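You operate a simulated robot arm through the tools that you are given. There is no shell and no other tool.

You run a simulated two-armed robot. Do the job below in one go: nothing can be reset, and whatever is moved stays where it is left.

## Task
Pump 100 ml into the can under the drum spout.
Fine: press RESET once first, so that the meter ends on 100 ml; open the red valve, close it after; spill nothing.

Only the result counts: the job must be done as asked and must still hold three seconds after the hand-in. Knocking over, shifting, dropping, spilling or breaking anything else fails it.

## Robot
Two 6-joint arms with fingered hands on one trunk that stands fixed in place. Base frame: the origin is at the foot of the trunk, x ahead of it, y to its left, z up. Units: m, rad, N and s.
The left shoulder is at [0.05, 0.17, 1.083], the right one opposite. With the tool pointing down near the work surface each hand reaches from about 0.38 to 0.7 m from the base axis, measured 20 degrees to its own side. Payload 3.5 kg a hand.
Tool frame (each hand has its own): the origin (TCP) lies between the finger pads and is the grasp point; the fingertips stand 0.026 m ahead of it; z points along the fingers, y is the line along which they close. Largest opening 0.132 m; the body of the gripper starts 0.073 m behind the TCP. The gripper is a hand of 3 fingers: y runs from the thumb to the fingers, the wrist lies at [0, 0, -0.234] in the tool frame, and closing takes about 1.5 s.
Orientation is that of the tool frame in the base frame, as [roll, pitch, yaw] about the fixed x, y, z axes, in that order (R = Rz(yaw) Ry(pitch) Rx(roll)). With the fingers straight down and closing along the base's y, the tool's x points along the base's -x, its y along +y and its z along -z.

## Interface
- The arms move only by the tool play_rows. It takes "left_plan", "right_plan" or both (then of equal length, played together; a hand with none holds still); each is a list of rows, each an object of numbers (a shift or turn left out is 0, a gripper value left out holds the last): "tx", "ty", "tz": the shift along the tool's x, y, z in units of 150 mm (1.0 is 150 mm); "ax", "ay", "az": the turn, a rotation vector about the tool's x, y, z in units of 90 degrees (1.0 is 90 degrees). In form: [{"tx": .., "ty": .., "tz": .., "ax": .., "ay": .., "az": ..}, ...]. A call has 1 to 20 rows; each row is the pose to reach, as a shift and turn from the pose commanded when the call began, along the tool's axes at that moment. "left_gripper" and "right_gripper" are, for a hand that has rows, the opening, from 0 (shut) to 1 (fully open), set as the call begins (left out, the last holds). A call with a number of a shift or a turn outside -1 to 1 is refused whole. Each row takes 0.2 s and may step no farther than 0.05 m and 0.15 rad from the row before; otherwise, or with a gripper value out of range, the whole call is refused. A pose out of reach is approached as far as the arm can. The call stops where the force on the tool passes 50 N (or 10 N more than at its start, if that is more) or the arm is blocked; 0.2 s more then pass. Each finger travels about 0.153 m/s and halts on what it meets, pressing with about 31 N; the grip force reading is that of the motor and also rises with nothing between the fingers. The clock runs only during rows and for 0.2 s after the last one: add rows that repeat a pose to give the fingers time. The reply holds the time, the measured pose of the TCP, the force on the tool along the base axes, the opening and the grip force, in the units named above and with some noise, with the torque about the TCP (base axes, N m) and any sound that the robot's microphone picked up, and new pictures: "views" is both (left out), scene, wrist or none (wrist: the cameras of the hands that moved).
- Cameras (640 x 400 px; columns grow to the right, rows downward): "scene" is now at [0.0408, -0.0006, 1.6791]; the picture's right is [0.01, -1.00, 0.00], its down [-0.71, -0.01, -0.70] and it looks along [0.70, 0.01, -0.71] (base axes); focal length 364 px, centre (320, 200). "left" rides on the left gripper at [-0.062, 0.003, -0.092] in its tool frame; the picture's right is [-0.05, -1.00, 0.00], its down [0.83, -0.04, -0.56] and it looks along [0.56, -0.03, 0.83] (tool axes); focal length 230 px, centre (320, 200). "right" rides on the right gripper at [0.062, 0.003, -0.092] in its tool frame; the picture's right is [-0.05, 1.00, 0.00], its down [-0.83, -0.04, -0.56] and it looks along [-0.55, -0.03, 0.83] (tool axes); focal length 230 px, centre (320, 200). There is no depth. A picture from a camera that has moved, and an enlarged one, comes with that camera's place and axes in the base frame and with its lens.
- raise_lower(by): slides the trunk up (or, below 0, down) by that many m; the arms and the scene camera ride with it, the base frame stays. It gives what a move gives, with no picture.
- preshape(shape, hand): the hand has 3 fingers and takes this shape, open, in about a second: jaw (thumb against the fingers, like two jaws); tri (thumb and two fingers); tip (a fingertip pinch); poke (one finger out to press); point (the index stretched); flat (the hand flat); cup (the hand cupped); fist (a fist). The gripper value then closes the fingers along that shape, each until it touches; the sizes above hold for jaw. It gives what a move gives, with no picture.
- pan_tilt(pan, tilt): turns the head with the scene camera to pan (to the left, within 1.501 rad either way) and tilt (down, from -0.506 to 1.204), counted from straight ahead of the robot. It gives what a move gives, and a new picture of the scene camera.
- inspect(camera, box): a new picture of the part [left, top, right, bottom] of that camera's present view, enlarged. It takes no simulated time.
- finish_job(): hands the job in; it is judged then, once.

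Places have to be worked out from the pictures, the camera data and where the tool is seen. Open the grippers and draw the arms clear of the work before you hand the job in, unless the task says otherwise.

The tools are called after "Emit:" as name(argument=value, ...) on one line, values as JSON. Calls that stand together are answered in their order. play_rows: Moves the arms, as the interface text tells. Its arguments: {"type":"object","properties":{"left_plan":{"type":"array"},"left_gripper":{"type":"number"},"right_plan":{"type":"array"},"right_gripper":{"type":"number"},"views":{"type":"string","enum":["both","scene","wrist","none"]}},"required":[]} The other tools are called the same way: raise_lower (by) slides the trunk up or down; preshape (shape, hand) gives the hand a shape; pan_tilt (pan, tilt) turns the head that bears the scene camera; inspect (camera, box) takes an enlarged picture of a part of a camera's view; finish_job () hands the job in.

At the start:

```text
t: 0.0
left_position: [0.6302, 0.1799, 1.2557]
left_tcp_rot: [3.141, 0.009, 3.14]
left_wrist_force: [0.0, 0.0, 0.4]
left_wrist_torque: [-0.01, 0.01, 0.03]
left_finger_gap: 0.1321
left_finger_force: 0.0
left_shape: jaw
right_position: [0.5122, -0.2938, 1.2003]
right_tcp_rot: [-3.141, 0.0, 3.14]
right_wrist_force: [0.1, -0.6, -0.2]
right_wrist_torque: [0.0, 0.01, 0.01]
right_finger_gap: 0.132
right_finger_force: 0.1
right_shape: jaw
trunk travel left (down, up): [-0.698, 0.012]
head pan, tilt: [0.009, 0.792]
```

scene: 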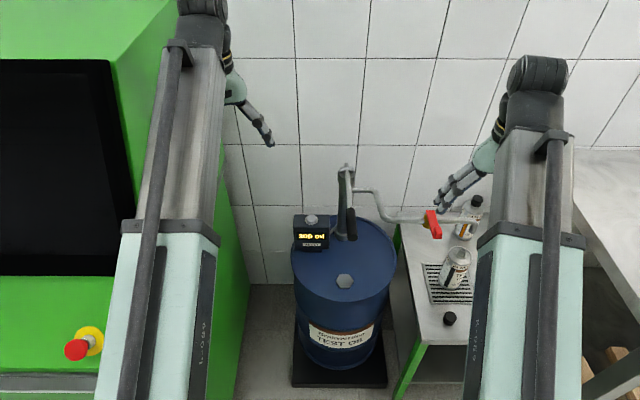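
right: 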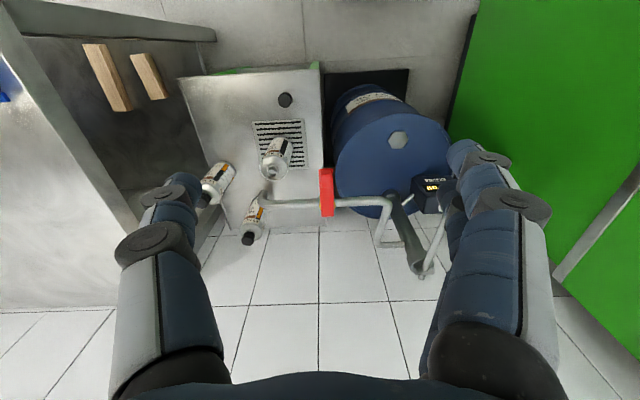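
left: 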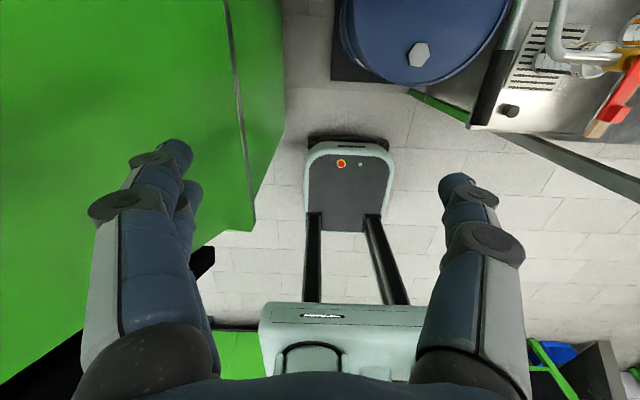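

The scene shows a blue drum with a rotary/lever pump, a meter with a display, a red valve on the outlet pipe and a can on a drip grid. I'll enlarge these parts first.

Emit:
inspect(camera="scene", box=[280, 150, 400, 270])

Emit:
inspect(camera="scene", box=[390, 170, 510, 340])

Emit:
inspect(camera="right", box=[180, 60, 480, 290])

Emit:
inspect(camera="left", box=[400, 0, 640, 150])

```text
3.33 times, centred on (340, 210) of scene
camera zoom: at [0.0408, -0.0006, 1.6791], right [0.01, -1.0, 0.0], down [-0.71, -0.01, -0.7], along [0.7, 0.01, -0.71], focal length 1214 px, centre (253, 167)
```

zoom: 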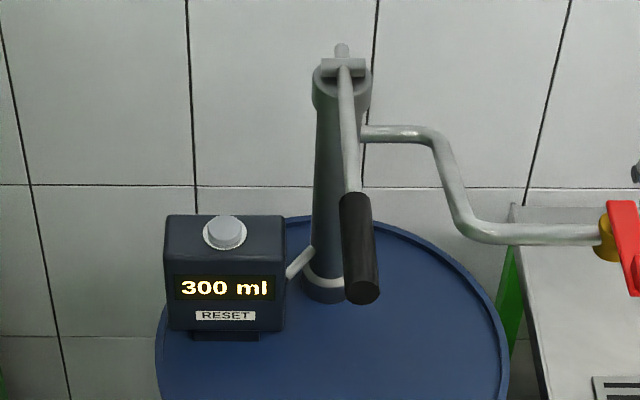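

```text
2.35 times, centred on (450, 255) of scene
camera zoom: at [0.0408, -0.0006, 1.6791], right [0.01, -1.0, 0.0], down [-0.71, -0.01, -0.7], along [0.7, 0.01, -0.71], focal length 857 px, centre (14, 71)
```

zoom: 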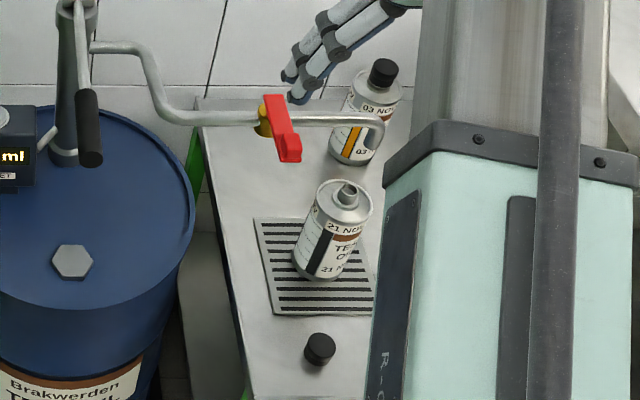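

```text
1.74 times, centred on (330, 175) of right
camera zoom: at [0.4521, -0.2901, 1.2928], right [0.05, 1.0, 0.0], down [0.83, -0.04, 0.56], along [0.55, -0.03, -0.83], focal length 400 px, centre (303, 244)
```

zoom: 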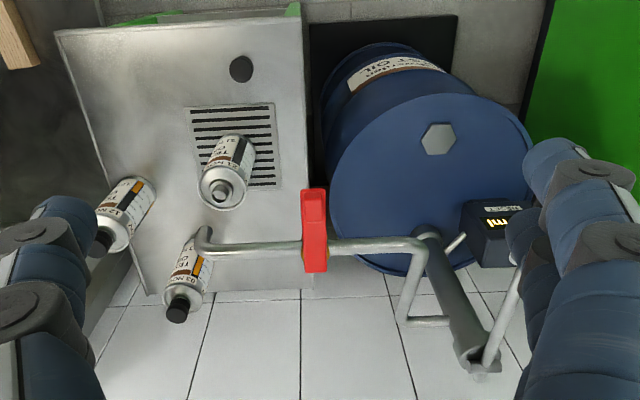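

```text
2.67 times, centred on (520, 75) of left
camera zoom: at [0.6897, 0.183, 1.348], right [0.05, -1.0, 0.0], down [-0.83, -0.04, 0.55], along [-0.55, -0.03, -0.84], focal length 614 px, centre (-213, 533)
```

zoom: 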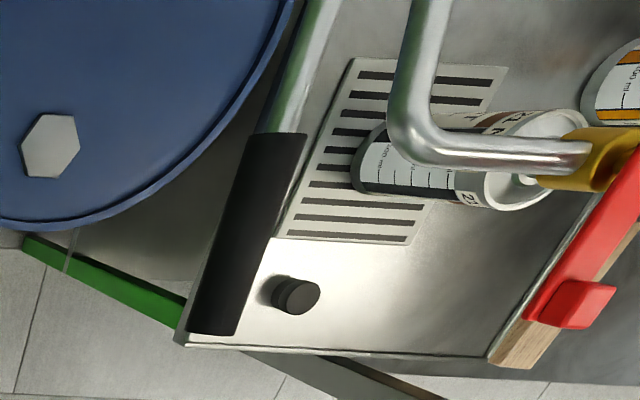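

The can opening triangulates to about (0.717, -0.428, 0.755), right below the spout at about (0.718, -0.427, 0.89). The pump lever grip runs from x 0.70 to 0.61 at y -0.073, z 0.97. I'll turn the head to see the surroundings before moving.

Emit:
pan_tilt(pan=0.0, tilt=0.5)

Emit:
pan_tilt(pan=0.0, tilt=1.1)

Emit:
pan_tilt(pan=-0.6, tilt=0.8)

Emit:
pan_tilt(pan=0.6, tilt=0.8)

```text
t: 0.8
left_position: [0.6301, 0.1795, 1.2569]
left_tcp_rot: [-3.141, 0.008, 3.14]
left_wrist_force: [0.0, -1.1, -1.0]
left_wrist_torque: [-0.01, -0.01, 0.0]
left_finger_gap: 0.1317
left_finger_force: 0.1
left_shape: jaw
right_position: [0.5123, -0.2943, 1.1999]
right_tcp_rot: [-3.14, -0.001, 3.141]
right_wrist_force: [-1.1, 0.7, -0.2]
right_wrist_torque: [-0.02, -0.01, 0.03]
right_finger_gap: 0.1317
right_finger_force: 0.0
right_shape: jaw
trunk travel left (down, up): [-0.698, 0.012]
head pan, tilt: [0.0, 0.499]
camera scene: at [0.0508, -0.0012, 1.7044], right [0.0, -1.0, 0.0], down [-0.48, 0.0, -0.88], along [0.88, 0.0, -0.48], focal length 364 px, centre (320, 200)
```

scene: 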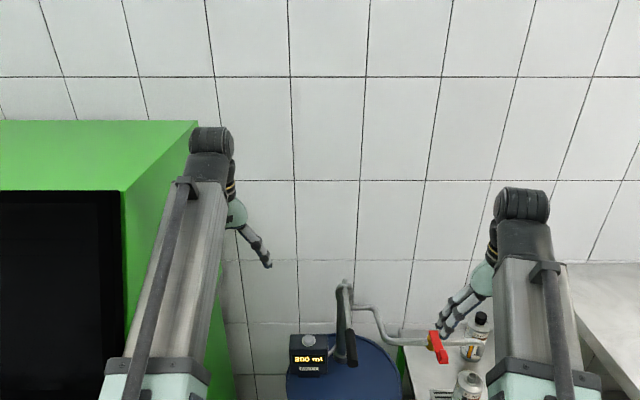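

```text
t: 1.8
left_position: [0.6279, 0.1799, 1.256]
left_tcp_rot: [-3.14, 0.009, 3.14]
left_wrist_force: [0.0, -0.5, -0.3]
left_wrist_torque: [0.02, 0.0, -0.04]
left_finger_gap: 0.1318
left_finger_force: 0.0
left_shape: jaw
right_position: [0.5126, -0.2941, 1.2021]
right_tcp_rot: [3.141, 0.0, 3.141]
right_wrist_force: [-0.7, 0.0, -0.4]
right_wrist_torque: [0.02, 0.01, 0.01]
right_finger_gap: 0.132
right_finger_force: 0.2
right_shape: jaw
trunk travel left (down, up): [-0.698, 0.012]
head pan, tilt: [0.0, 1.1]
camera scene: at [0.023, -0.0012, 1.6569], right [0.0, -1.0, 0.0], down [-0.89, 0.0, -0.45], along [0.45, 0.0, -0.89], focal length 364 px, centre (320, 200)
```

scene: 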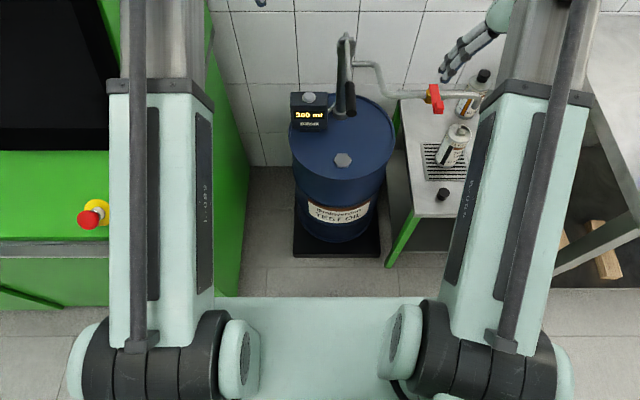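

```text
t: 2.8
left_position: [0.6302, 0.1801, 1.2568]
left_tcp_rot: [-3.14, 0.01, 3.141]
left_wrist_force: [0.0, 0.1, 0.8]
left_wrist_torque: [0.01, 0.0, 0.01]
left_finger_gap: 0.1317
left_finger_force: 0.0
left_shape: jaw
right_position: [0.513, -0.2935, 1.2004]
right_tcp_rot: [-3.141, 0.001, -3.141]
right_wrist_force: [0.0, -0.1, 0.4]
right_wrist_torque: [0.0, 0.03, -0.02]
right_finger_gap: 0.1318
right_finger_force: 0.1
right_shape: jaw
trunk travel left (down, up): [-0.698, 0.012]
head pan, tilt: [-0.6, 0.799]
camera scene: at [0.0264, -0.0467, 1.6785], right [-0.56, -0.83, 0.0], down [-0.59, 0.41, -0.7], along [0.58, -0.39, -0.72], focal length 364 px, centre (320, 200)
```

scene: 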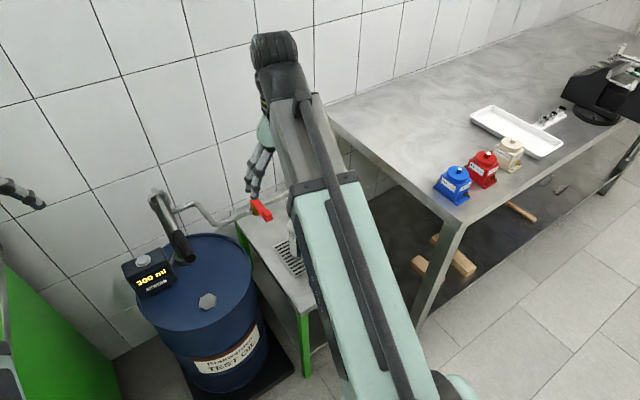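

```text
t: 4.2
left_position: [0.6295, 0.18, 1.2567]
left_tcp_rot: [3.14, 0.01, 3.141]
left_wrist_force: [-0.5, 0.2, -0.3]
left_wrist_torque: [-0.03, 0.0, 0.0]
left_finger_gap: 0.1319
left_finger_force: 0.0
left_shape: jaw
right_position: [0.5128, -0.2949, 1.2005]
right_tcp_rot: [-3.141, -0.001, -3.142]
right_wrist_force: [0.3, 0.3, -0.5]
right_wrist_torque: [0.01, -0.02, 0.0]
right_finger_gap: 0.1318
right_finger_force: 0.1
right_shape: jaw
trunk travel left (down, up): [-0.698, 0.012]
head pan, tilt: [0.6, 0.799]
camera scene: at [0.0264, 0.0443, 1.6786], right [0.56, -0.83, 0.0], down [-0.59, -0.4, -0.7], along [0.58, 0.39, -0.72], focal length 364 px, centre (320, 200)
```

scene: 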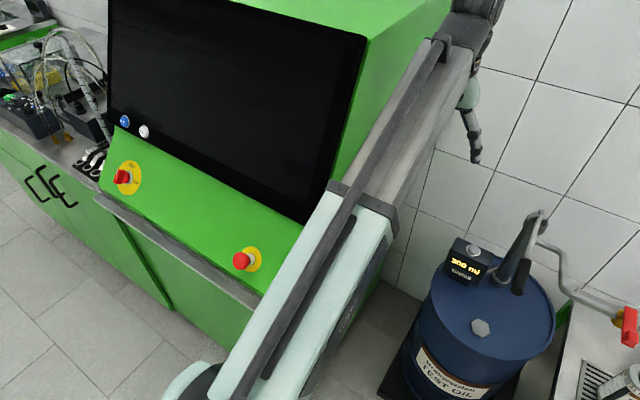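

The surroundings are clear: a green machine at y > 0.35 on the left and a bench on the right. Next I'll look closely at the valve, spout and can through the right wrist camera, with the head back at the work.

Emit:
pan_tilt(pan=-0.1, tilt=0.85)

Emit:
inspect(camera="right", box=[240, 130, 360, 230])

Emit:
inspect(camera="left", box=[530, 0, 640, 140])

Emit:
inspect(camera="right", box=[370, 130, 490, 290])

```text
t: 5.3
left_position: [0.6285, 0.1805, 1.2572]
left_tcp_rot: [3.141, 0.009, 3.14]
left_wrist_force: [0.1, 0.4, 0.0]
left_wrist_torque: [0.0, 0.0, -0.04]
left_finger_gap: 0.132
left_finger_force: 0.0
left_shape: jaw
right_position: [0.5132, -0.2947, 1.201]
right_tcp_rot: [3.141, 0.0, 3.141]
right_wrist_force: [-0.3, -0.5, -0.8]
right_wrist_torque: [-0.01, 0.0, 0.03]
right_finger_gap: 0.132
right_finger_force: 0.0
right_shape: jaw
trunk travel left (down, up): [-0.698, 0.012]
head pan, tilt: [-0.099, 0.85]
camera scene: at [0.0376, -0.0089, 1.6745], right [-0.1, -1.0, 0.0], down [-0.75, 0.07, -0.66], along [0.66, -0.07, -0.75], focal length 364 px, centre (320, 200)
```

scene: 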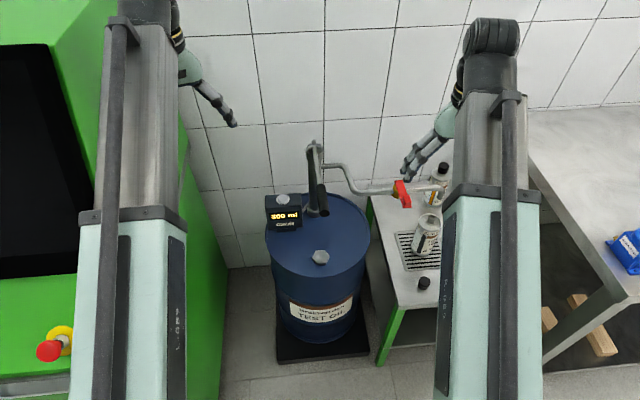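

```text
4.00 times, centred on (300, 180) of right
camera zoom: at [0.4521, -0.2901, 1.2928], right [0.05, 1.0, 0.0], down [0.83, -0.04, 0.56], along [0.55, -0.03, -0.83], focal length 920 px, centre (400, 280)
```

zoom: 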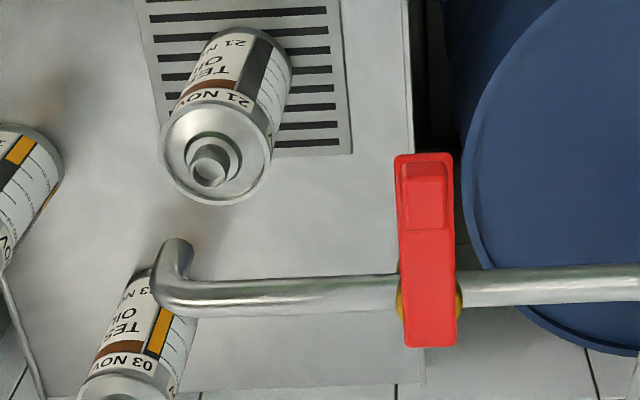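

```text
2.86 times, centred on (585, 70) of left
camera zoom: at [0.6897, 0.183, 1.348], right [0.05, -1.0, 0.0], down [-0.83, -0.04, 0.55], along [-0.55, -0.03, -0.84], focal length 657 px, centre (-437, 571)
```

zoom: 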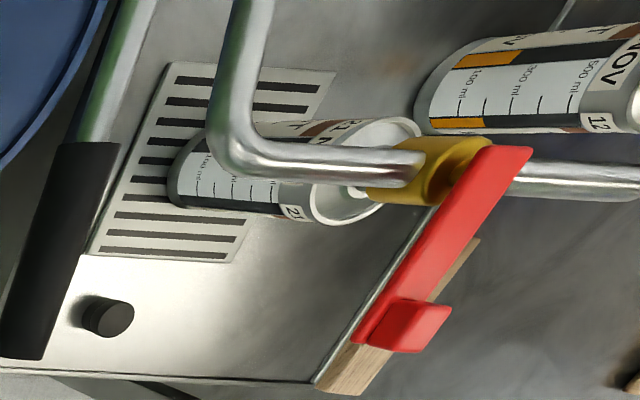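

```text
2.50 times, centred on (430, 210) of right
camera zoom: at [0.4521, -0.2901, 1.2928], right [0.05, 1.0, 0.0], down [0.83, -0.04, 0.56], along [0.55, -0.03, -0.83], focal length 575 px, centre (45, 175)
```

zoom: 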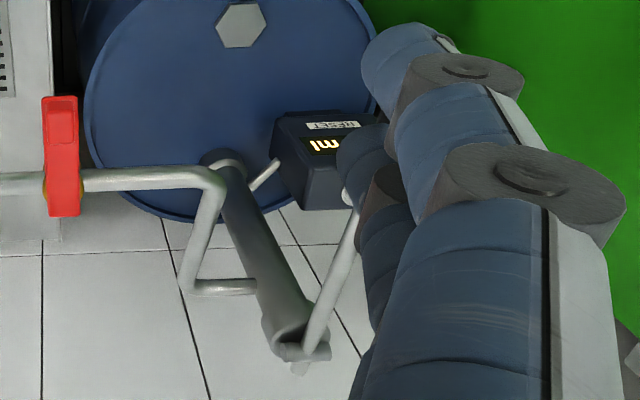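

Vertical-line checks in both cameras agree: the can neck is under the spout tip. The valve handle lies across the pipe (closed) with its knob end toward the robot at about (0.63, -0.29, 0.95). I'll give the left hand the poke shape for the RESET button and look at it.

Emit:
preshape(shape="poke", hand="left")

Emit:
inspect(camera="left", box=[0, 0, 640, 400])

Emit:
inspect(camera="scene", box=[140, 0, 300, 150])

Emit:
inspect(camera="right", box=[360, 60, 560, 330])

```text
t: 6.2
left_position: [0.629, 0.18, 1.2563]
left_tcp_rot: [3.141, 0.009, 3.139]
left_wrist_force: [0.8, 0.8, -0.4]
left_wrist_torque: [0.03, -0.02, -0.01]
left_finger_gap: 0.0
left_finger_force: 0.1
left_shape: poke
right_position: [0.5133, -0.2945, 1.2009]
right_tcp_rot: [3.141, 0.0, -3.141]
right_wrist_force: [-0.2, 0.4, 0.6]
right_wrist_torque: [-0.02, 0.02, 0.01]
right_finger_gap: 0.1318
right_finger_force: 0.1
right_shape: jaw
trunk travel left (down, up): [-0.698, 0.012]
head pan, tilt: [-0.099, 0.85]
```

```text
1.00 times, centred on (320, 200) of left (not enlarged: the box is as wide or as high as the picture)
camera zoom: at [0.6897, 0.183, 1.348], right [0.05, -1.0, 0.0], down [-0.83, -0.04, 0.55], along [-0.55, -0.03, -0.84], focal length 230 px, centre (320, 200)
```

zoom: 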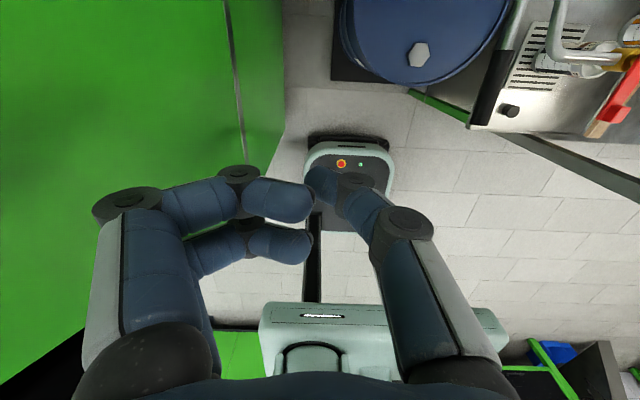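

```text
2.67 times, centred on (220, 75) of scene
camera zoom: at [0.0376, -0.009, 1.6745], right [-0.1, -0.99, 0.0], down [-0.75, 0.07, -0.66], along [0.66, -0.07, -0.75], focal length 972 px, centre (587, 533)
```

zoom: 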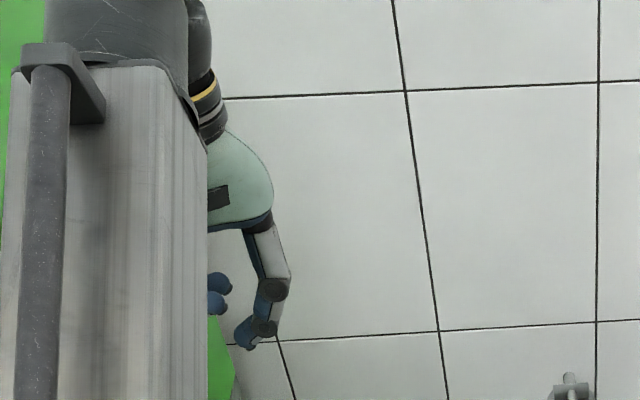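

```text
1.48 times, centred on (460, 195) of right
camera zoom: at [0.4521, -0.2901, 1.2928], right [0.05, 1.0, 0.0], down [0.83, -0.04, 0.56], along [0.55, -0.03, -0.83], focal length 341 px, centre (113, 207)
```

zoom: 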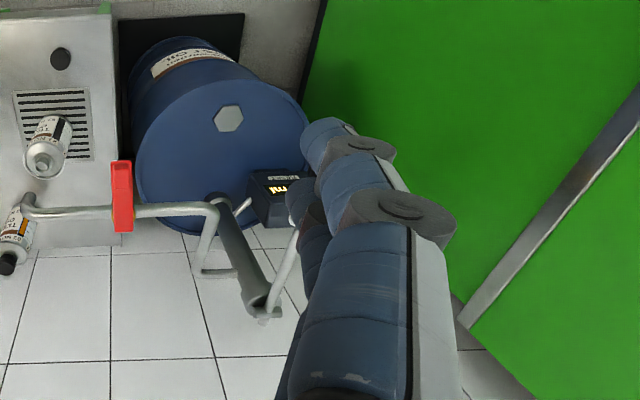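

The left hand seems to be still settling into the poke shape (gap 0, one digit longer than the others). I'll let time pass with a still row and look again.

Emit:
play_rows(left_plan=[{"tx": 0}, {"tx": 0}, {"tx": 0}], views="both")

```text
t: 7.0
left_position: [0.6295, 0.1804, 1.2565]
left_tcp_rot: [-3.142, 0.008, 3.141]
left_wrist_force: [-0.7, 0.7, 0.6]
left_wrist_torque: [-0.02, 0.0, 0.0]
left_finger_gap: 0.0
left_finger_force: 0.2
left_shape: poke
right_position: [0.5125, -0.2943, 1.1993]
right_tcp_rot: [3.141, -0.001, 3.141]
right_wrist_force: [0.0, -0.6, -0.5]
right_wrist_torque: [-0.02, -0.01, -0.02]
right_finger_gap: 0.132
right_finger_force: 0.0
right_shape: jaw
trunk travel left (down, up): [-0.698, 0.012]
head pan, tilt: [-0.099, 0.85]
camera scene: at [0.0376, -0.009, 1.6745], right [-0.1, -0.99, 0.0], down [-0.75, 0.07, -0.66], along [0.66, -0.07, -0.75], focal length 364 px, centre (320, 200)
camera left: at [0.6897, 0.183, 1.348], right [0.05, -1.0, 0.0], down [-0.83, -0.04, 0.55], along [-0.55, -0.03, -0.84], focal length 230 px, centre (320, 200)
```

scene: 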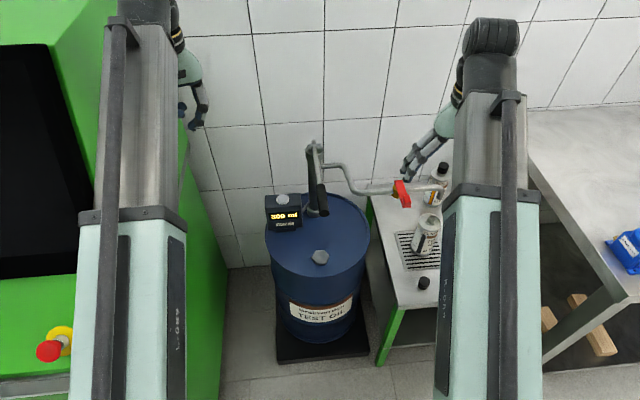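
left: 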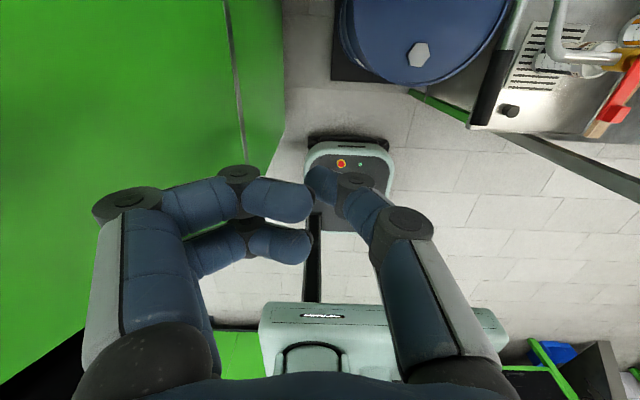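

In poke shape the thumb tip sits on the tool axis about 0.02 m ahead of the TCP. I'll bring the left hand toward the meter, pitching it 45° forward, with the wrist camera on top looking down.

Emit:
play_rows(left_plan=[{"tx": -0.055, "ty": -0.155, "tz": 0.165, "ay": -0.083}, {"tx": -0.11, "ty": -0.31, "tz": 0.33, "ay": -0.166}, {"tx": -0.165, "ty": -0.465, "tz": 0.5, "ay": -0.25}, {"tx": -0.22, "ty": -0.62, "tz": 0.665, "ay": -0.333}, {"tx": -0.275, "ty": -0.775, "tz": 0.83, "ay": -0.416}, {"tx": -0.333, "ty": -0.93, "tz": 1.0, "ay": -0.5}], views="both")

```text
t: 8.4
left_position: [0.6794, 0.0408, 1.1063]
left_tcp_rot: [3.141, 0.796, 3.14]
left_wrist_force: [0.2, -0.4, 0.3]
left_wrist_torque: [0.04, -0.02, 0.03]
left_finger_gap: 0.0
left_finger_force: 0.0
left_shape: poke
right_position: [0.5135, -0.2946, 1.2009]
right_tcp_rot: [3.141, 0.0, 3.141]
right_wrist_force: [-0.7, -0.9, -0.6]
right_wrist_torque: [0.0, 0.02, -0.03]
right_finger_gap: 0.1319
right_finger_force: 0.1
right_shape: jaw
trunk travel left (down, up): [-0.698, 0.012]
head pan, tilt: [-0.099, 0.85]
camera scene: at [0.0378, -0.0093, 1.6746], right [-0.1, -0.99, 0.0], down [-0.75, 0.07, -0.66], along [0.66, -0.07, -0.75], focal length 364 px, centre (320, 200)
camera left: at [0.6568, 0.0439, 1.2142], right [0.04, -1.0, 0.04], down [-0.98, -0.04, -0.2], along [0.21, -0.03, -0.98], focal length 230 px, centre (320, 200)
```

scene: 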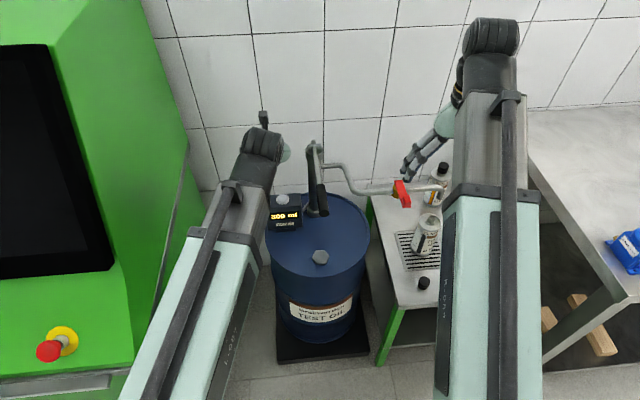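
left: 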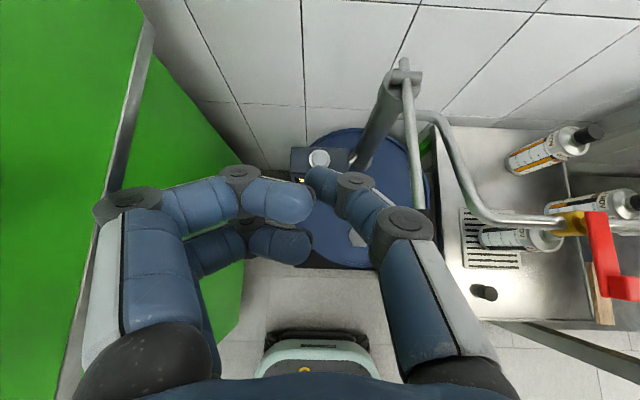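

The button on top of the meter is now in the left camera's view; it triangulates to about (0.837, 0.037, 0.783). I'll enlarge to refine this.

Emit:
inspect(camera="left", box=[270, 100, 450, 210])

Emit:
inspect(camera="scene", box=[240, 120, 360, 260])

Emit:
inspect(camera="left", box=[420, 110, 640, 330])

Emit:
inspect(camera="right", box=[340, 100, 500, 290])

```text
3.56 times, centred on (360, 155) of left
camera zoom: at [0.6568, 0.0439, 1.2142], right [0.04, -1.0, 0.04], down [-0.98, -0.04, -0.2], along [0.21, -0.03, -0.98], focal length 818 px, centre (178, 360)
```

zoom: 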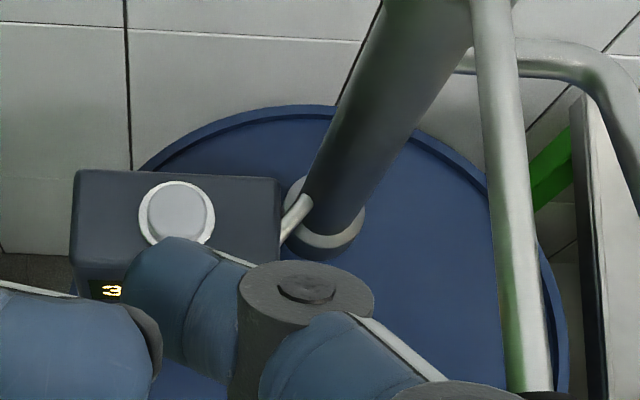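

```text
2.86 times, centred on (300, 190) of scene
camera zoom: at [0.0378, -0.0093, 1.6746], right [-0.1, -0.99, 0.0], down [-0.75, 0.07, -0.66], along [0.66, -0.07, -0.75], focal length 1041 px, centre (377, 229)
```

zoom: 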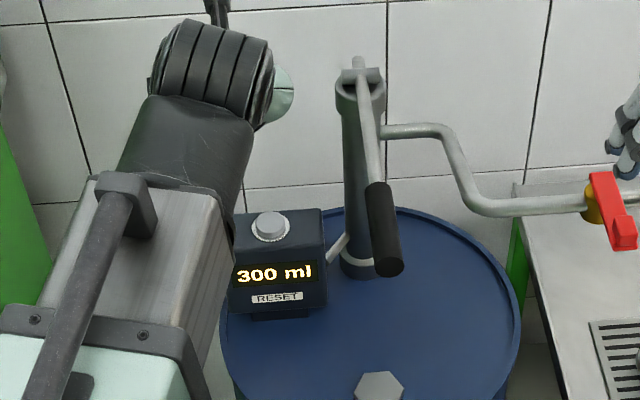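

```text
1.82 times, centred on (530, 220) of left
camera zoom: at [0.6568, 0.0439, 1.2142], right [0.04, -1.0, 0.04], down [-0.98, -0.04, -0.2], along [0.21, -0.03, -0.98], focal length 418 px, centre (-62, 164)
```

zoom: 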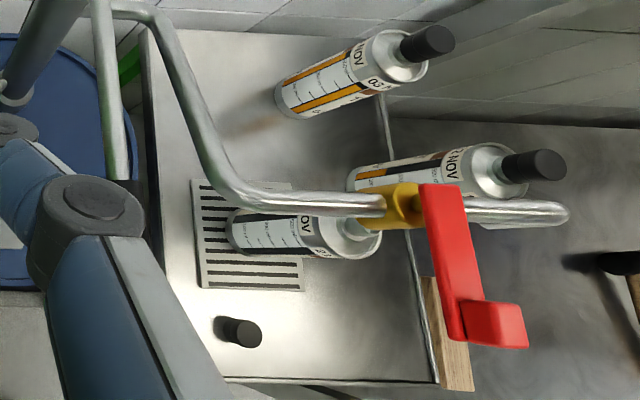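

```text
2.11 times, centred on (420, 195) of right
camera zoom: at [0.4522, -0.2903, 1.2928], right [0.05, 1.0, 0.0], down [0.83, -0.04, 0.56], along [0.55, -0.03, -0.83], focal length 484 px, centre (110, 210)
```

zoom: 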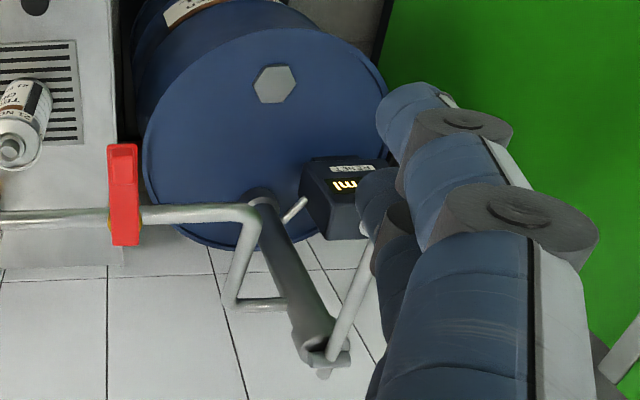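

Refined estimates from two scene views agree on the button cap at (0.827, 0.034, 0.798). I'll move partway there with the left hand, going to a steeper pitch (about 20° from vertical) so that only the thumb tip can touch.

Emit:
play_rows(left_plan=[{"tx": 0.063, "ty": -0.017, "tz": 0.223, "ay": 0.071}, {"tx": 0.126, "ty": -0.034, "tz": 0.446, "ay": 0.142}, {"tx": 0.19, "ty": -0.05, "tz": 0.67, "ay": 0.213}, {"tx": 0.253, "ty": -0.067, "tz": 0.893, "ay": 0.283}], views="both")

```text
t: 9.4
left_position: [0.7507, 0.0307, 0.9862]
left_tcp_rot: [-3.141, 0.345, 3.141]
left_wrist_force: [0.3, 0.1, 0.4]
left_wrist_torque: [0.0, 0.01, -0.03]
left_finger_gap: 0.0
left_finger_force: 0.0
left_shape: poke
right_position: [0.5141, -0.2944, 1.2004]
right_tcp_rot: [3.141, -0.001, -3.14]
right_wrist_force: [0.7, 0.0, 0.0]
right_wrist_torque: [-0.01, 0.0, -0.04]
right_finger_gap: 0.1321
right_finger_force: 0.0
right_shape: jaw
trunk travel left (down, up): [-0.698, 0.012]
head pan, tilt: [-0.099, 0.85]
camera scene: at [0.0382, -0.009, 1.6745], right [-0.1, -0.99, 0.0], down [-0.75, 0.07, -0.66], along [0.66, -0.07, -0.75], focal length 364 px, centre (320, 200)
camera left: at [0.776, 0.0335, 1.093], right [0.05, -1.0, 0.02], down [-0.97, -0.04, 0.24], along [-0.24, -0.03, -0.97], focal length 230 px, centre (320, 200)
```

scene: 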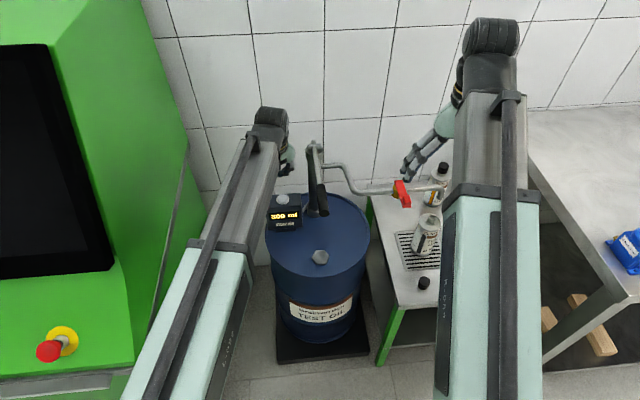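
left: 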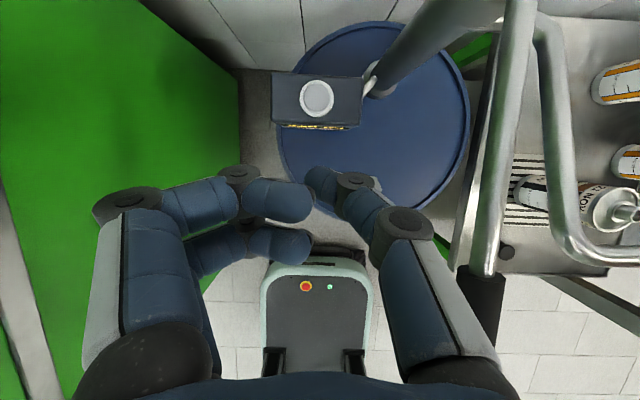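

The new view confirms the button at (0.828, 0.034, 0.798). I'll move the thumb tip to about 4 cm above it.

Emit:
play_rows(left_plan=[{"tx": -0.036, "tz": 0.229}, {"tx": -0.072, "tz": 0.458}, {"tx": -0.109, "tz": 0.687}, {"tx": -0.145, "tz": 0.916}], views="both")

```text
t: 10.4
left_position: [0.8012, 0.0312, 0.8672]
left_tcp_rot: [3.141, 0.352, 3.139]
left_wrist_force: [0.2, 0.2, -0.8]
left_wrist_torque: [0.02, -0.01, 0.0]
left_finger_gap: 0.0
left_finger_force: 0.0
left_shape: poke
left hand out of reach, approached as far as the arm can: row 4
right_position: [0.5137, -0.2933, 1.2006]
right_tcp_rot: [3.14, 0.001, 3.141]
right_wrist_force: [-0.3, -0.4, 0.1]
right_wrist_torque: [-0.01, 0.01, 0.0]
right_finger_gap: 0.1321
right_finger_force: 0.1
right_shape: jaw
trunk travel left (down, up): [-0.698, 0.012]
head pan, tilt: [-0.099, 0.85]
camera scene: at [0.0374, -0.0089, 1.6746], right [-0.1, -0.99, 0.0], down [-0.75, 0.07, -0.66], along [0.66, -0.07, -0.75], focal length 364 px, centre (320, 200)
camera left: at [0.8266, 0.0346, 0.9751], right [0.05, -1.0, 0.02], down [-0.97, -0.04, 0.23], along [-0.23, -0.03, -0.97], focal length 230 px, centre (320, 200)
```

scene: 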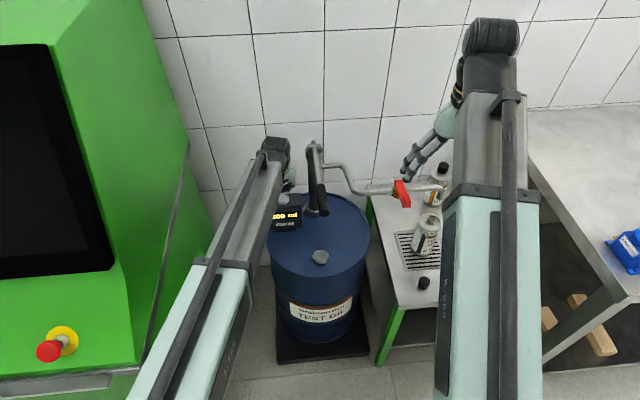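
left: 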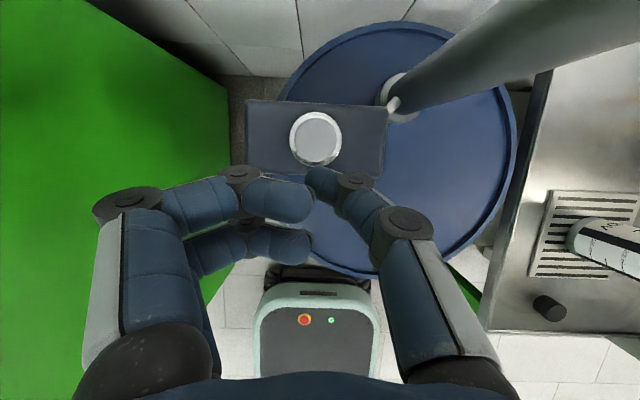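

The reach limit stopped the hand at x 0.801 with this steep tool. I'll back off slightly and pitch further forward (to about 32° from vertical), which needs less arm reach.

Emit:
play_rows(left_plan=[{"tx": 0.1, "tz": -0.1, "ay": -0.066}, {"tx": 0.2, "tz": -0.2, "ay": -0.133}, {"tx": 0.2, "tz": -0.2, "ay": -0.133}], views="wrist")

```text
t: 11.2
left_position: [0.7619, 0.031, 0.8848]
left_tcp_rot: [3.141, 0.559, -3.142]
left_wrist_force: [0.1, 0.2, -0.3]
left_wrist_torque: [0.01, -0.04, 0.02]
left_finger_gap: 0.0
left_finger_force: 0.0
left_shape: poke
right_position: [0.5113, -0.2942, 1.1997]
right_tcp_rot: [3.141, -0.001, 3.139]
right_wrist_force: [-1.3, -0.3, -0.1]
right_wrist_torque: [0.02, 0.0, 0.01]
right_finger_gap: 0.132
right_finger_force: 0.1
right_shape: jaw
trunk travel left (down, up): [-0.698, 0.012]
head pan, tilt: [-0.099, 0.85]
camera left: at [0.7655, 0.0341, 0.9944], right [0.04, -1.0, 0.03], down [-1.0, -0.04, 0.03], along [-0.03, -0.03, -1.0], focal length 230 px, centre (320, 200)
```

left: 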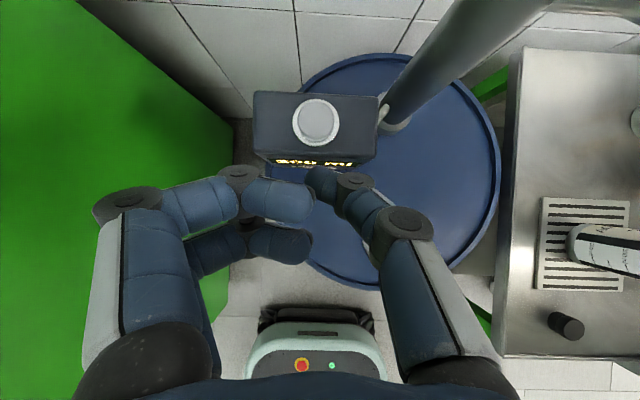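

The commanded pose follows what was reached, and the button again computes to (0.826, 0.034, 0.798). Next I place the thumb tip about 2 cm above the cap.

Emit:
play_rows(left_plan=[{"tx": -0.037, "tz": 0.141}, {"tx": -0.075, "tz": 0.283}, {"tx": -0.112, "tz": 0.424}], views="both")

Emit:
inspect(camera="scene", box=[230, 120, 370, 260])

Emit:
inspect(camera="left", box=[230, 80, 400, 220])

```text
t: 12.0
left_position: [0.8103, 0.0341, 0.8377]
left_tcp_rot: [-3.14, 0.555, 3.141]
left_wrist_force: [-0.3, 0.2, -0.8]
left_wrist_torque: [0.01, -0.01, 0.02]
left_finger_gap: 0.0
left_finger_force: 0.1
left_shape: poke
right_position: [0.513, -0.294, 1.2014]
right_tcp_rot: [3.141, 0.002, -3.141]
right_wrist_force: [-0.3, 0.4, 0.0]
right_wrist_torque: [-0.03, -0.02, -0.03]
right_finger_gap: 0.1318
right_finger_force: 0.1
right_shape: jaw
trunk travel left (down, up): [-0.698, 0.012]
head pan, tilt: [-0.099, 0.85]
camera scene: at [0.0381, -0.009, 1.6745], right [-0.1, -0.99, 0.0], down [-0.75, 0.07, -0.66], along [0.66, -0.07, -0.75], focal length 364 px, centre (320, 200)
camera left: at [0.8133, 0.037, 0.9476], right [0.04, -1.0, 0.03], down [-1.0, -0.04, 0.03], along [-0.03, -0.03, -1.0], focal length 230 px, centre (320, 200)
```

scene: 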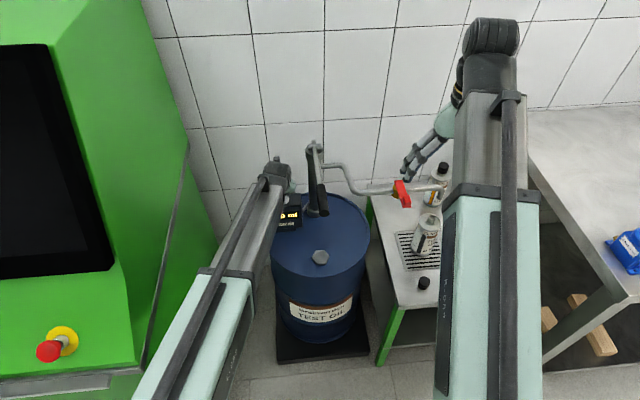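
left: 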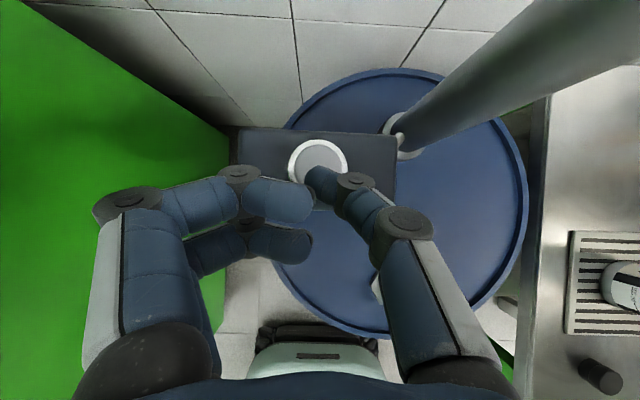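

```text
2.86 times, centred on (300, 190) of scene
camera zoom: at [0.0381, -0.009, 1.6745], right [-0.1, -0.99, 0.0], down [-0.75, 0.07, -0.66], along [0.66, -0.07, -0.75], focal length 1041 px, centre (377, 229)
```

zoom: 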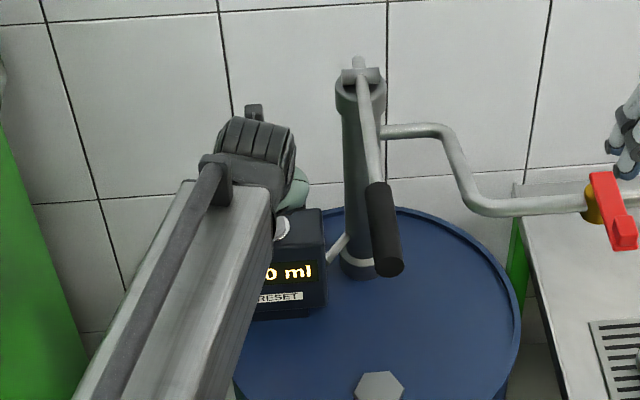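

```text
2.86 times, centred on (315, 150) of left
camera zoom: at [0.8133, 0.037, 0.9476], right [0.04, -1.0, 0.03], down [-1.0, -0.04, 0.03], along [-0.03, -0.03, -1.0], focal length 657 px, centre (334, 343)
```

zoom: 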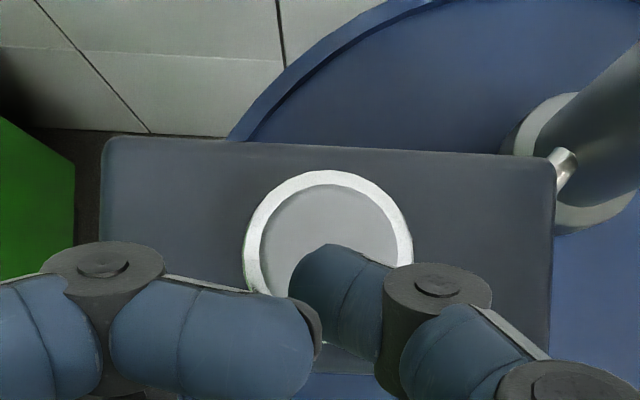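

The thumb tip is over the near part of the cap, about 2 cm above it. I'll shift 7 mm forward and press straight down in small steps, watching the force.

Emit:
play_rows(left_plan=[{"tx": 0.0056, "tz": 0.0594}, {"tx": 0.0132, "tz": 0.1096}, {"tx": 0.0238, "tz": 0.1266}, {"tx": 0.0344, "tz": 0.1435}], views="both")

Emit:
inspect(camera="scene", box=[250, 150, 350, 250])

Emit:
inspect(camera="left", box=[230, 80, 400, 220])

```text
t: 13.0
left_position: [0.8173, 0.0331, 0.8178]
left_tcp_rot: [3.142, 0.56, 3.14]
left_wrist_force: [-0.8, 0.3, 0.0]
left_wrist_torque: [-0.03, 0.01, 0.03]
left_finger_gap: 0.0001
left_finger_force: 0.1
left_shape: poke
right_position: [0.5136, -0.295, 1.2014]
right_tcp_rot: [3.141, 0.002, 3.141]
right_wrist_force: [0.6, 0.6, -0.4]
right_wrist_torque: [-0.03, 0.02, 0.01]
right_finger_gap: 0.1319
right_finger_force: 0.1
right_shape: jaw
trunk travel left (down, up): [-0.698, 0.012]
head pan, tilt: [-0.099, 0.85]
camera scene: at [0.0376, -0.009, 1.6745], right [-0.1, -0.99, 0.0], down [-0.75, 0.07, -0.66], along [0.66, -0.07, -0.75], focal length 364 px, centre (320, 200)
camera left: at [0.8199, 0.0368, 0.928], right [0.04, -1.0, 0.03], down [-1.0, -0.04, 0.03], along [-0.03, -0.03, -1.0], focal length 230 px, centre (320, 200)
```

scene: 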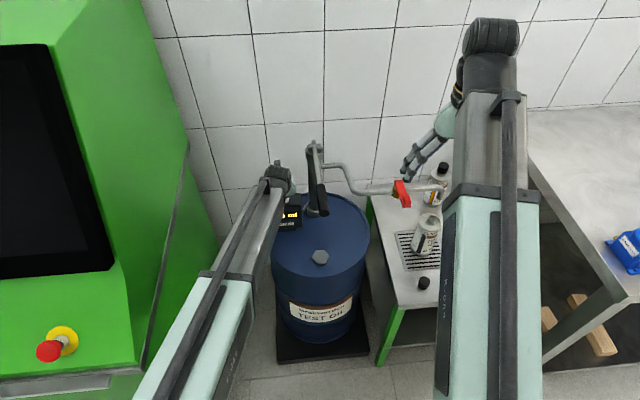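
left: 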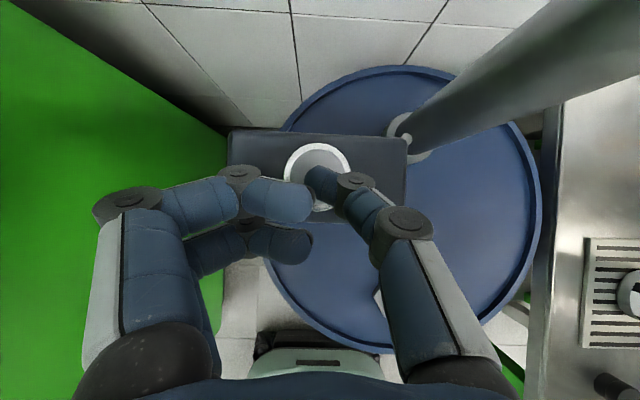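

```text
4.00 times, centred on (300, 200) of scene
camera zoom: at [0.0376, -0.009, 1.6745], right [-0.1, -0.99, 0.0], down [-0.75, 0.07, -0.66], along [0.66, -0.07, -0.75], focal length 1457 px, centre (400, 200)
```

zoom: 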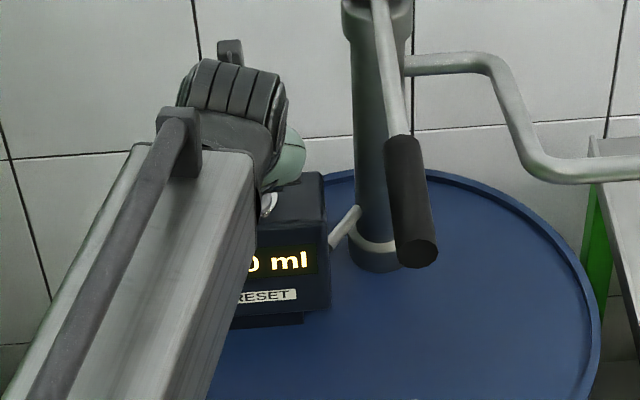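

```text
2.86 times, centred on (315, 150) of left
camera zoom: at [0.8199, 0.0368, 0.928], right [0.04, -1.0, 0.03], down [-1.0, -0.04, 0.03], along [-0.03, -0.03, -1.0], focal length 657 px, centre (334, 343)
```

zoom: 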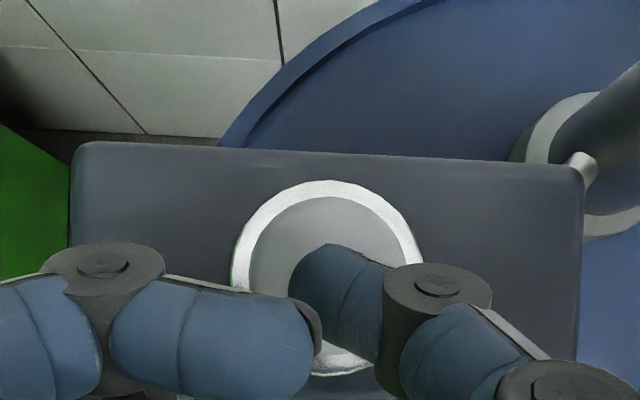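

No contact yet (force near 0), and the tip is centred on the cap. I'll continue straight down in 2 mm steps.

Emit:
play_rows(left_plan=[{"tx": 0.0071, "tz": 0.0113}, {"tx": 0.0141, "tz": 0.0226}, {"tx": 0.0212, "tz": 0.034}, {"tx": 0.0282, "tz": 0.0453}], views="wrist")

Emit:
inspect(camera="scene", box=[250, 150, 350, 250])

```text
t: 14.0
left_position: [0.8159, 0.0328, 0.8125]
left_tcp_rot: [-3.141, 0.558, 3.141]
left_wrist_force: [0.6, -0.6, 2.9]
left_wrist_torque: [0.0, -0.05, 0.0]
left_finger_gap: 0.0
left_finger_force: 0.1
left_shape: poke
right_position: [0.5126, -0.2941, 1.2005]
right_tcp_rot: [-3.139, -0.001, -3.141]
right_wrist_force: [0.6, -0.1, 0.0]
right_wrist_torque: [0.01, 0.0, 0.02]
right_finger_gap: 0.132
right_finger_force: 0.0
right_shape: jaw
trunk travel left (down, up): [-0.698, 0.012]
head pan, tilt: [-0.099, 0.85]
heard: click
camera left: at [0.8197, 0.0367, 0.9216], right [0.04, -1.0, 0.03], down [-1.0, -0.04, 0.03], along [-0.03, -0.03, -1.0], focal length 230 px, centre (320, 200)
```

left: 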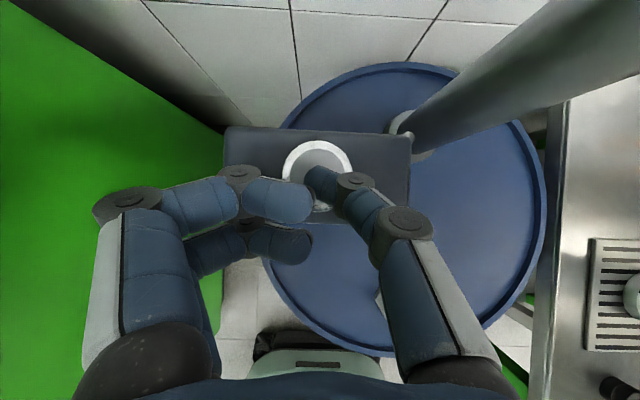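

```text
4.00 times, centred on (300, 200) of scene
camera zoom: at [0.0374, -0.0091, 1.6746], right [-0.1, -0.99, 0.0], down [-0.75, 0.07, -0.66], along [0.66, -0.07, -0.75], focal length 1457 px, centre (400, 200)
```

zoom: 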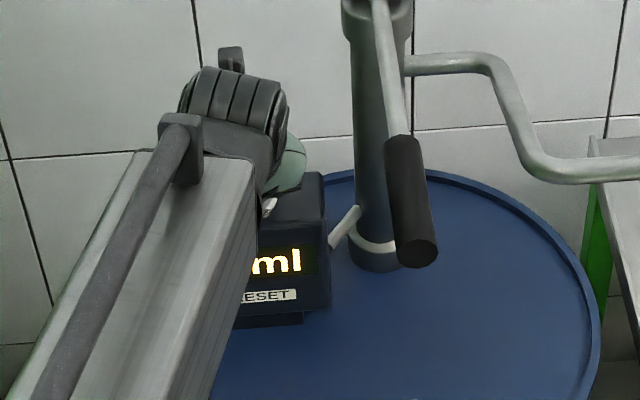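

A click was heard and the display changed to a short number ("0 ml"), so RESET registered. I lift the left hand straight up and off the button.

Emit:
play_rows(left_plan=[{"tx": -0.124, "tz": -0.198}, {"tx": -0.247, "tz": -0.396}, {"tx": -0.3, "tz": -0.62}, {"tx": -0.3, "ty": 0.1, "tz": -0.85}], views="both")

Emit:
inspect(camera="scene", box=[250, 150, 350, 250])

```text
t: 15.0
left_position: [0.7875, 0.0466, 0.9422]
left_tcp_rot: [-3.141, 0.556, 3.141]
left_wrist_force: [-0.5, -0.8, 0.0]
left_wrist_torque: [0.01, 0.01, -0.03]
left_finger_gap: 0.0
left_finger_force: 0.0
left_shape: poke
right_position: [0.5127, -0.293, 1.2005]
right_tcp_rot: [-3.141, 0.002, 3.141]
right_wrist_force: [-0.1, -0.6, 0.7]
right_wrist_torque: [0.02, -0.02, -0.01]
right_finger_gap: 0.1318
right_finger_force: 0.1
right_shape: jaw
trunk travel left (down, up): [-0.698, 0.012]
head pan, tilt: [-0.099, 0.85]
camera scene: at [0.0372, -0.0087, 1.6745], right [-0.1, -0.99, 0.0], down [-0.75, 0.07, -0.66], along [0.66, -0.07, -0.75], focal length 364 px, centre (320, 200)
camera left: at [0.7905, 0.0509, 1.0524], right [0.04, -1.0, 0.03], down [-1.0, -0.04, 0.03], along [-0.03, -0.03, -1.0], focal length 230 px, centre (320, 200)
```

scene: 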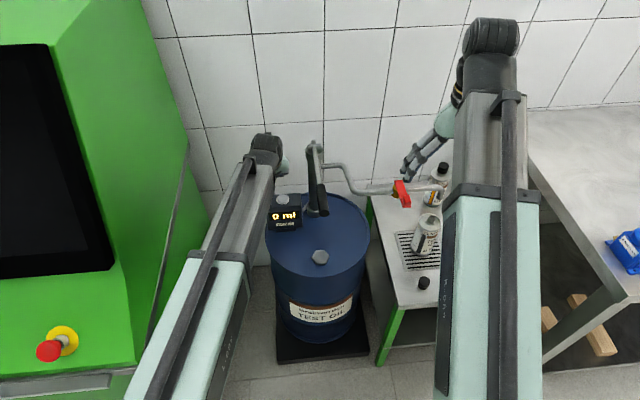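
left: 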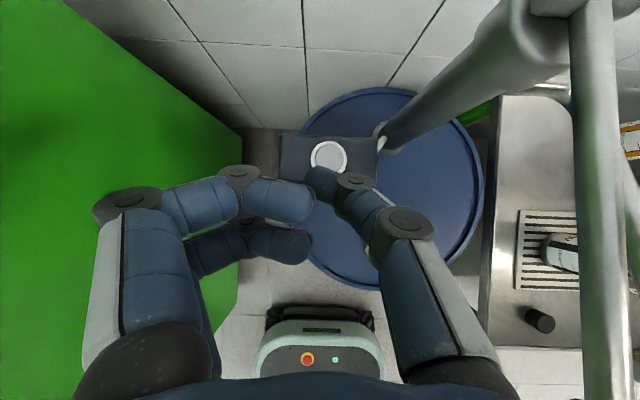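

```text
4.00 times, centred on (300, 200) of scene
camera zoom: at [0.0372, -0.0087, 1.6745], right [-0.1, -0.99, 0.0], down [-0.75, 0.07, -0.66], along [0.66, -0.07, -0.75], focal length 1457 px, centre (400, 200)
```

zoom: 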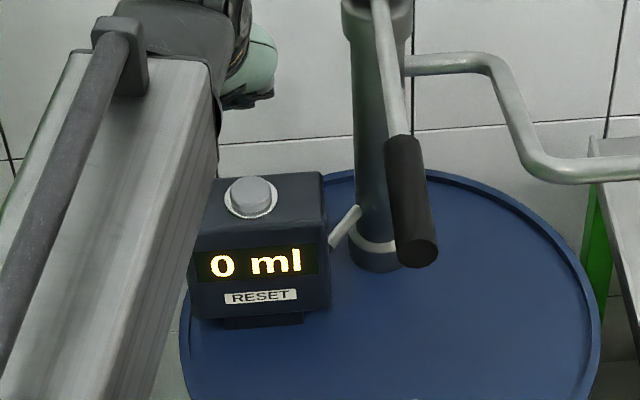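

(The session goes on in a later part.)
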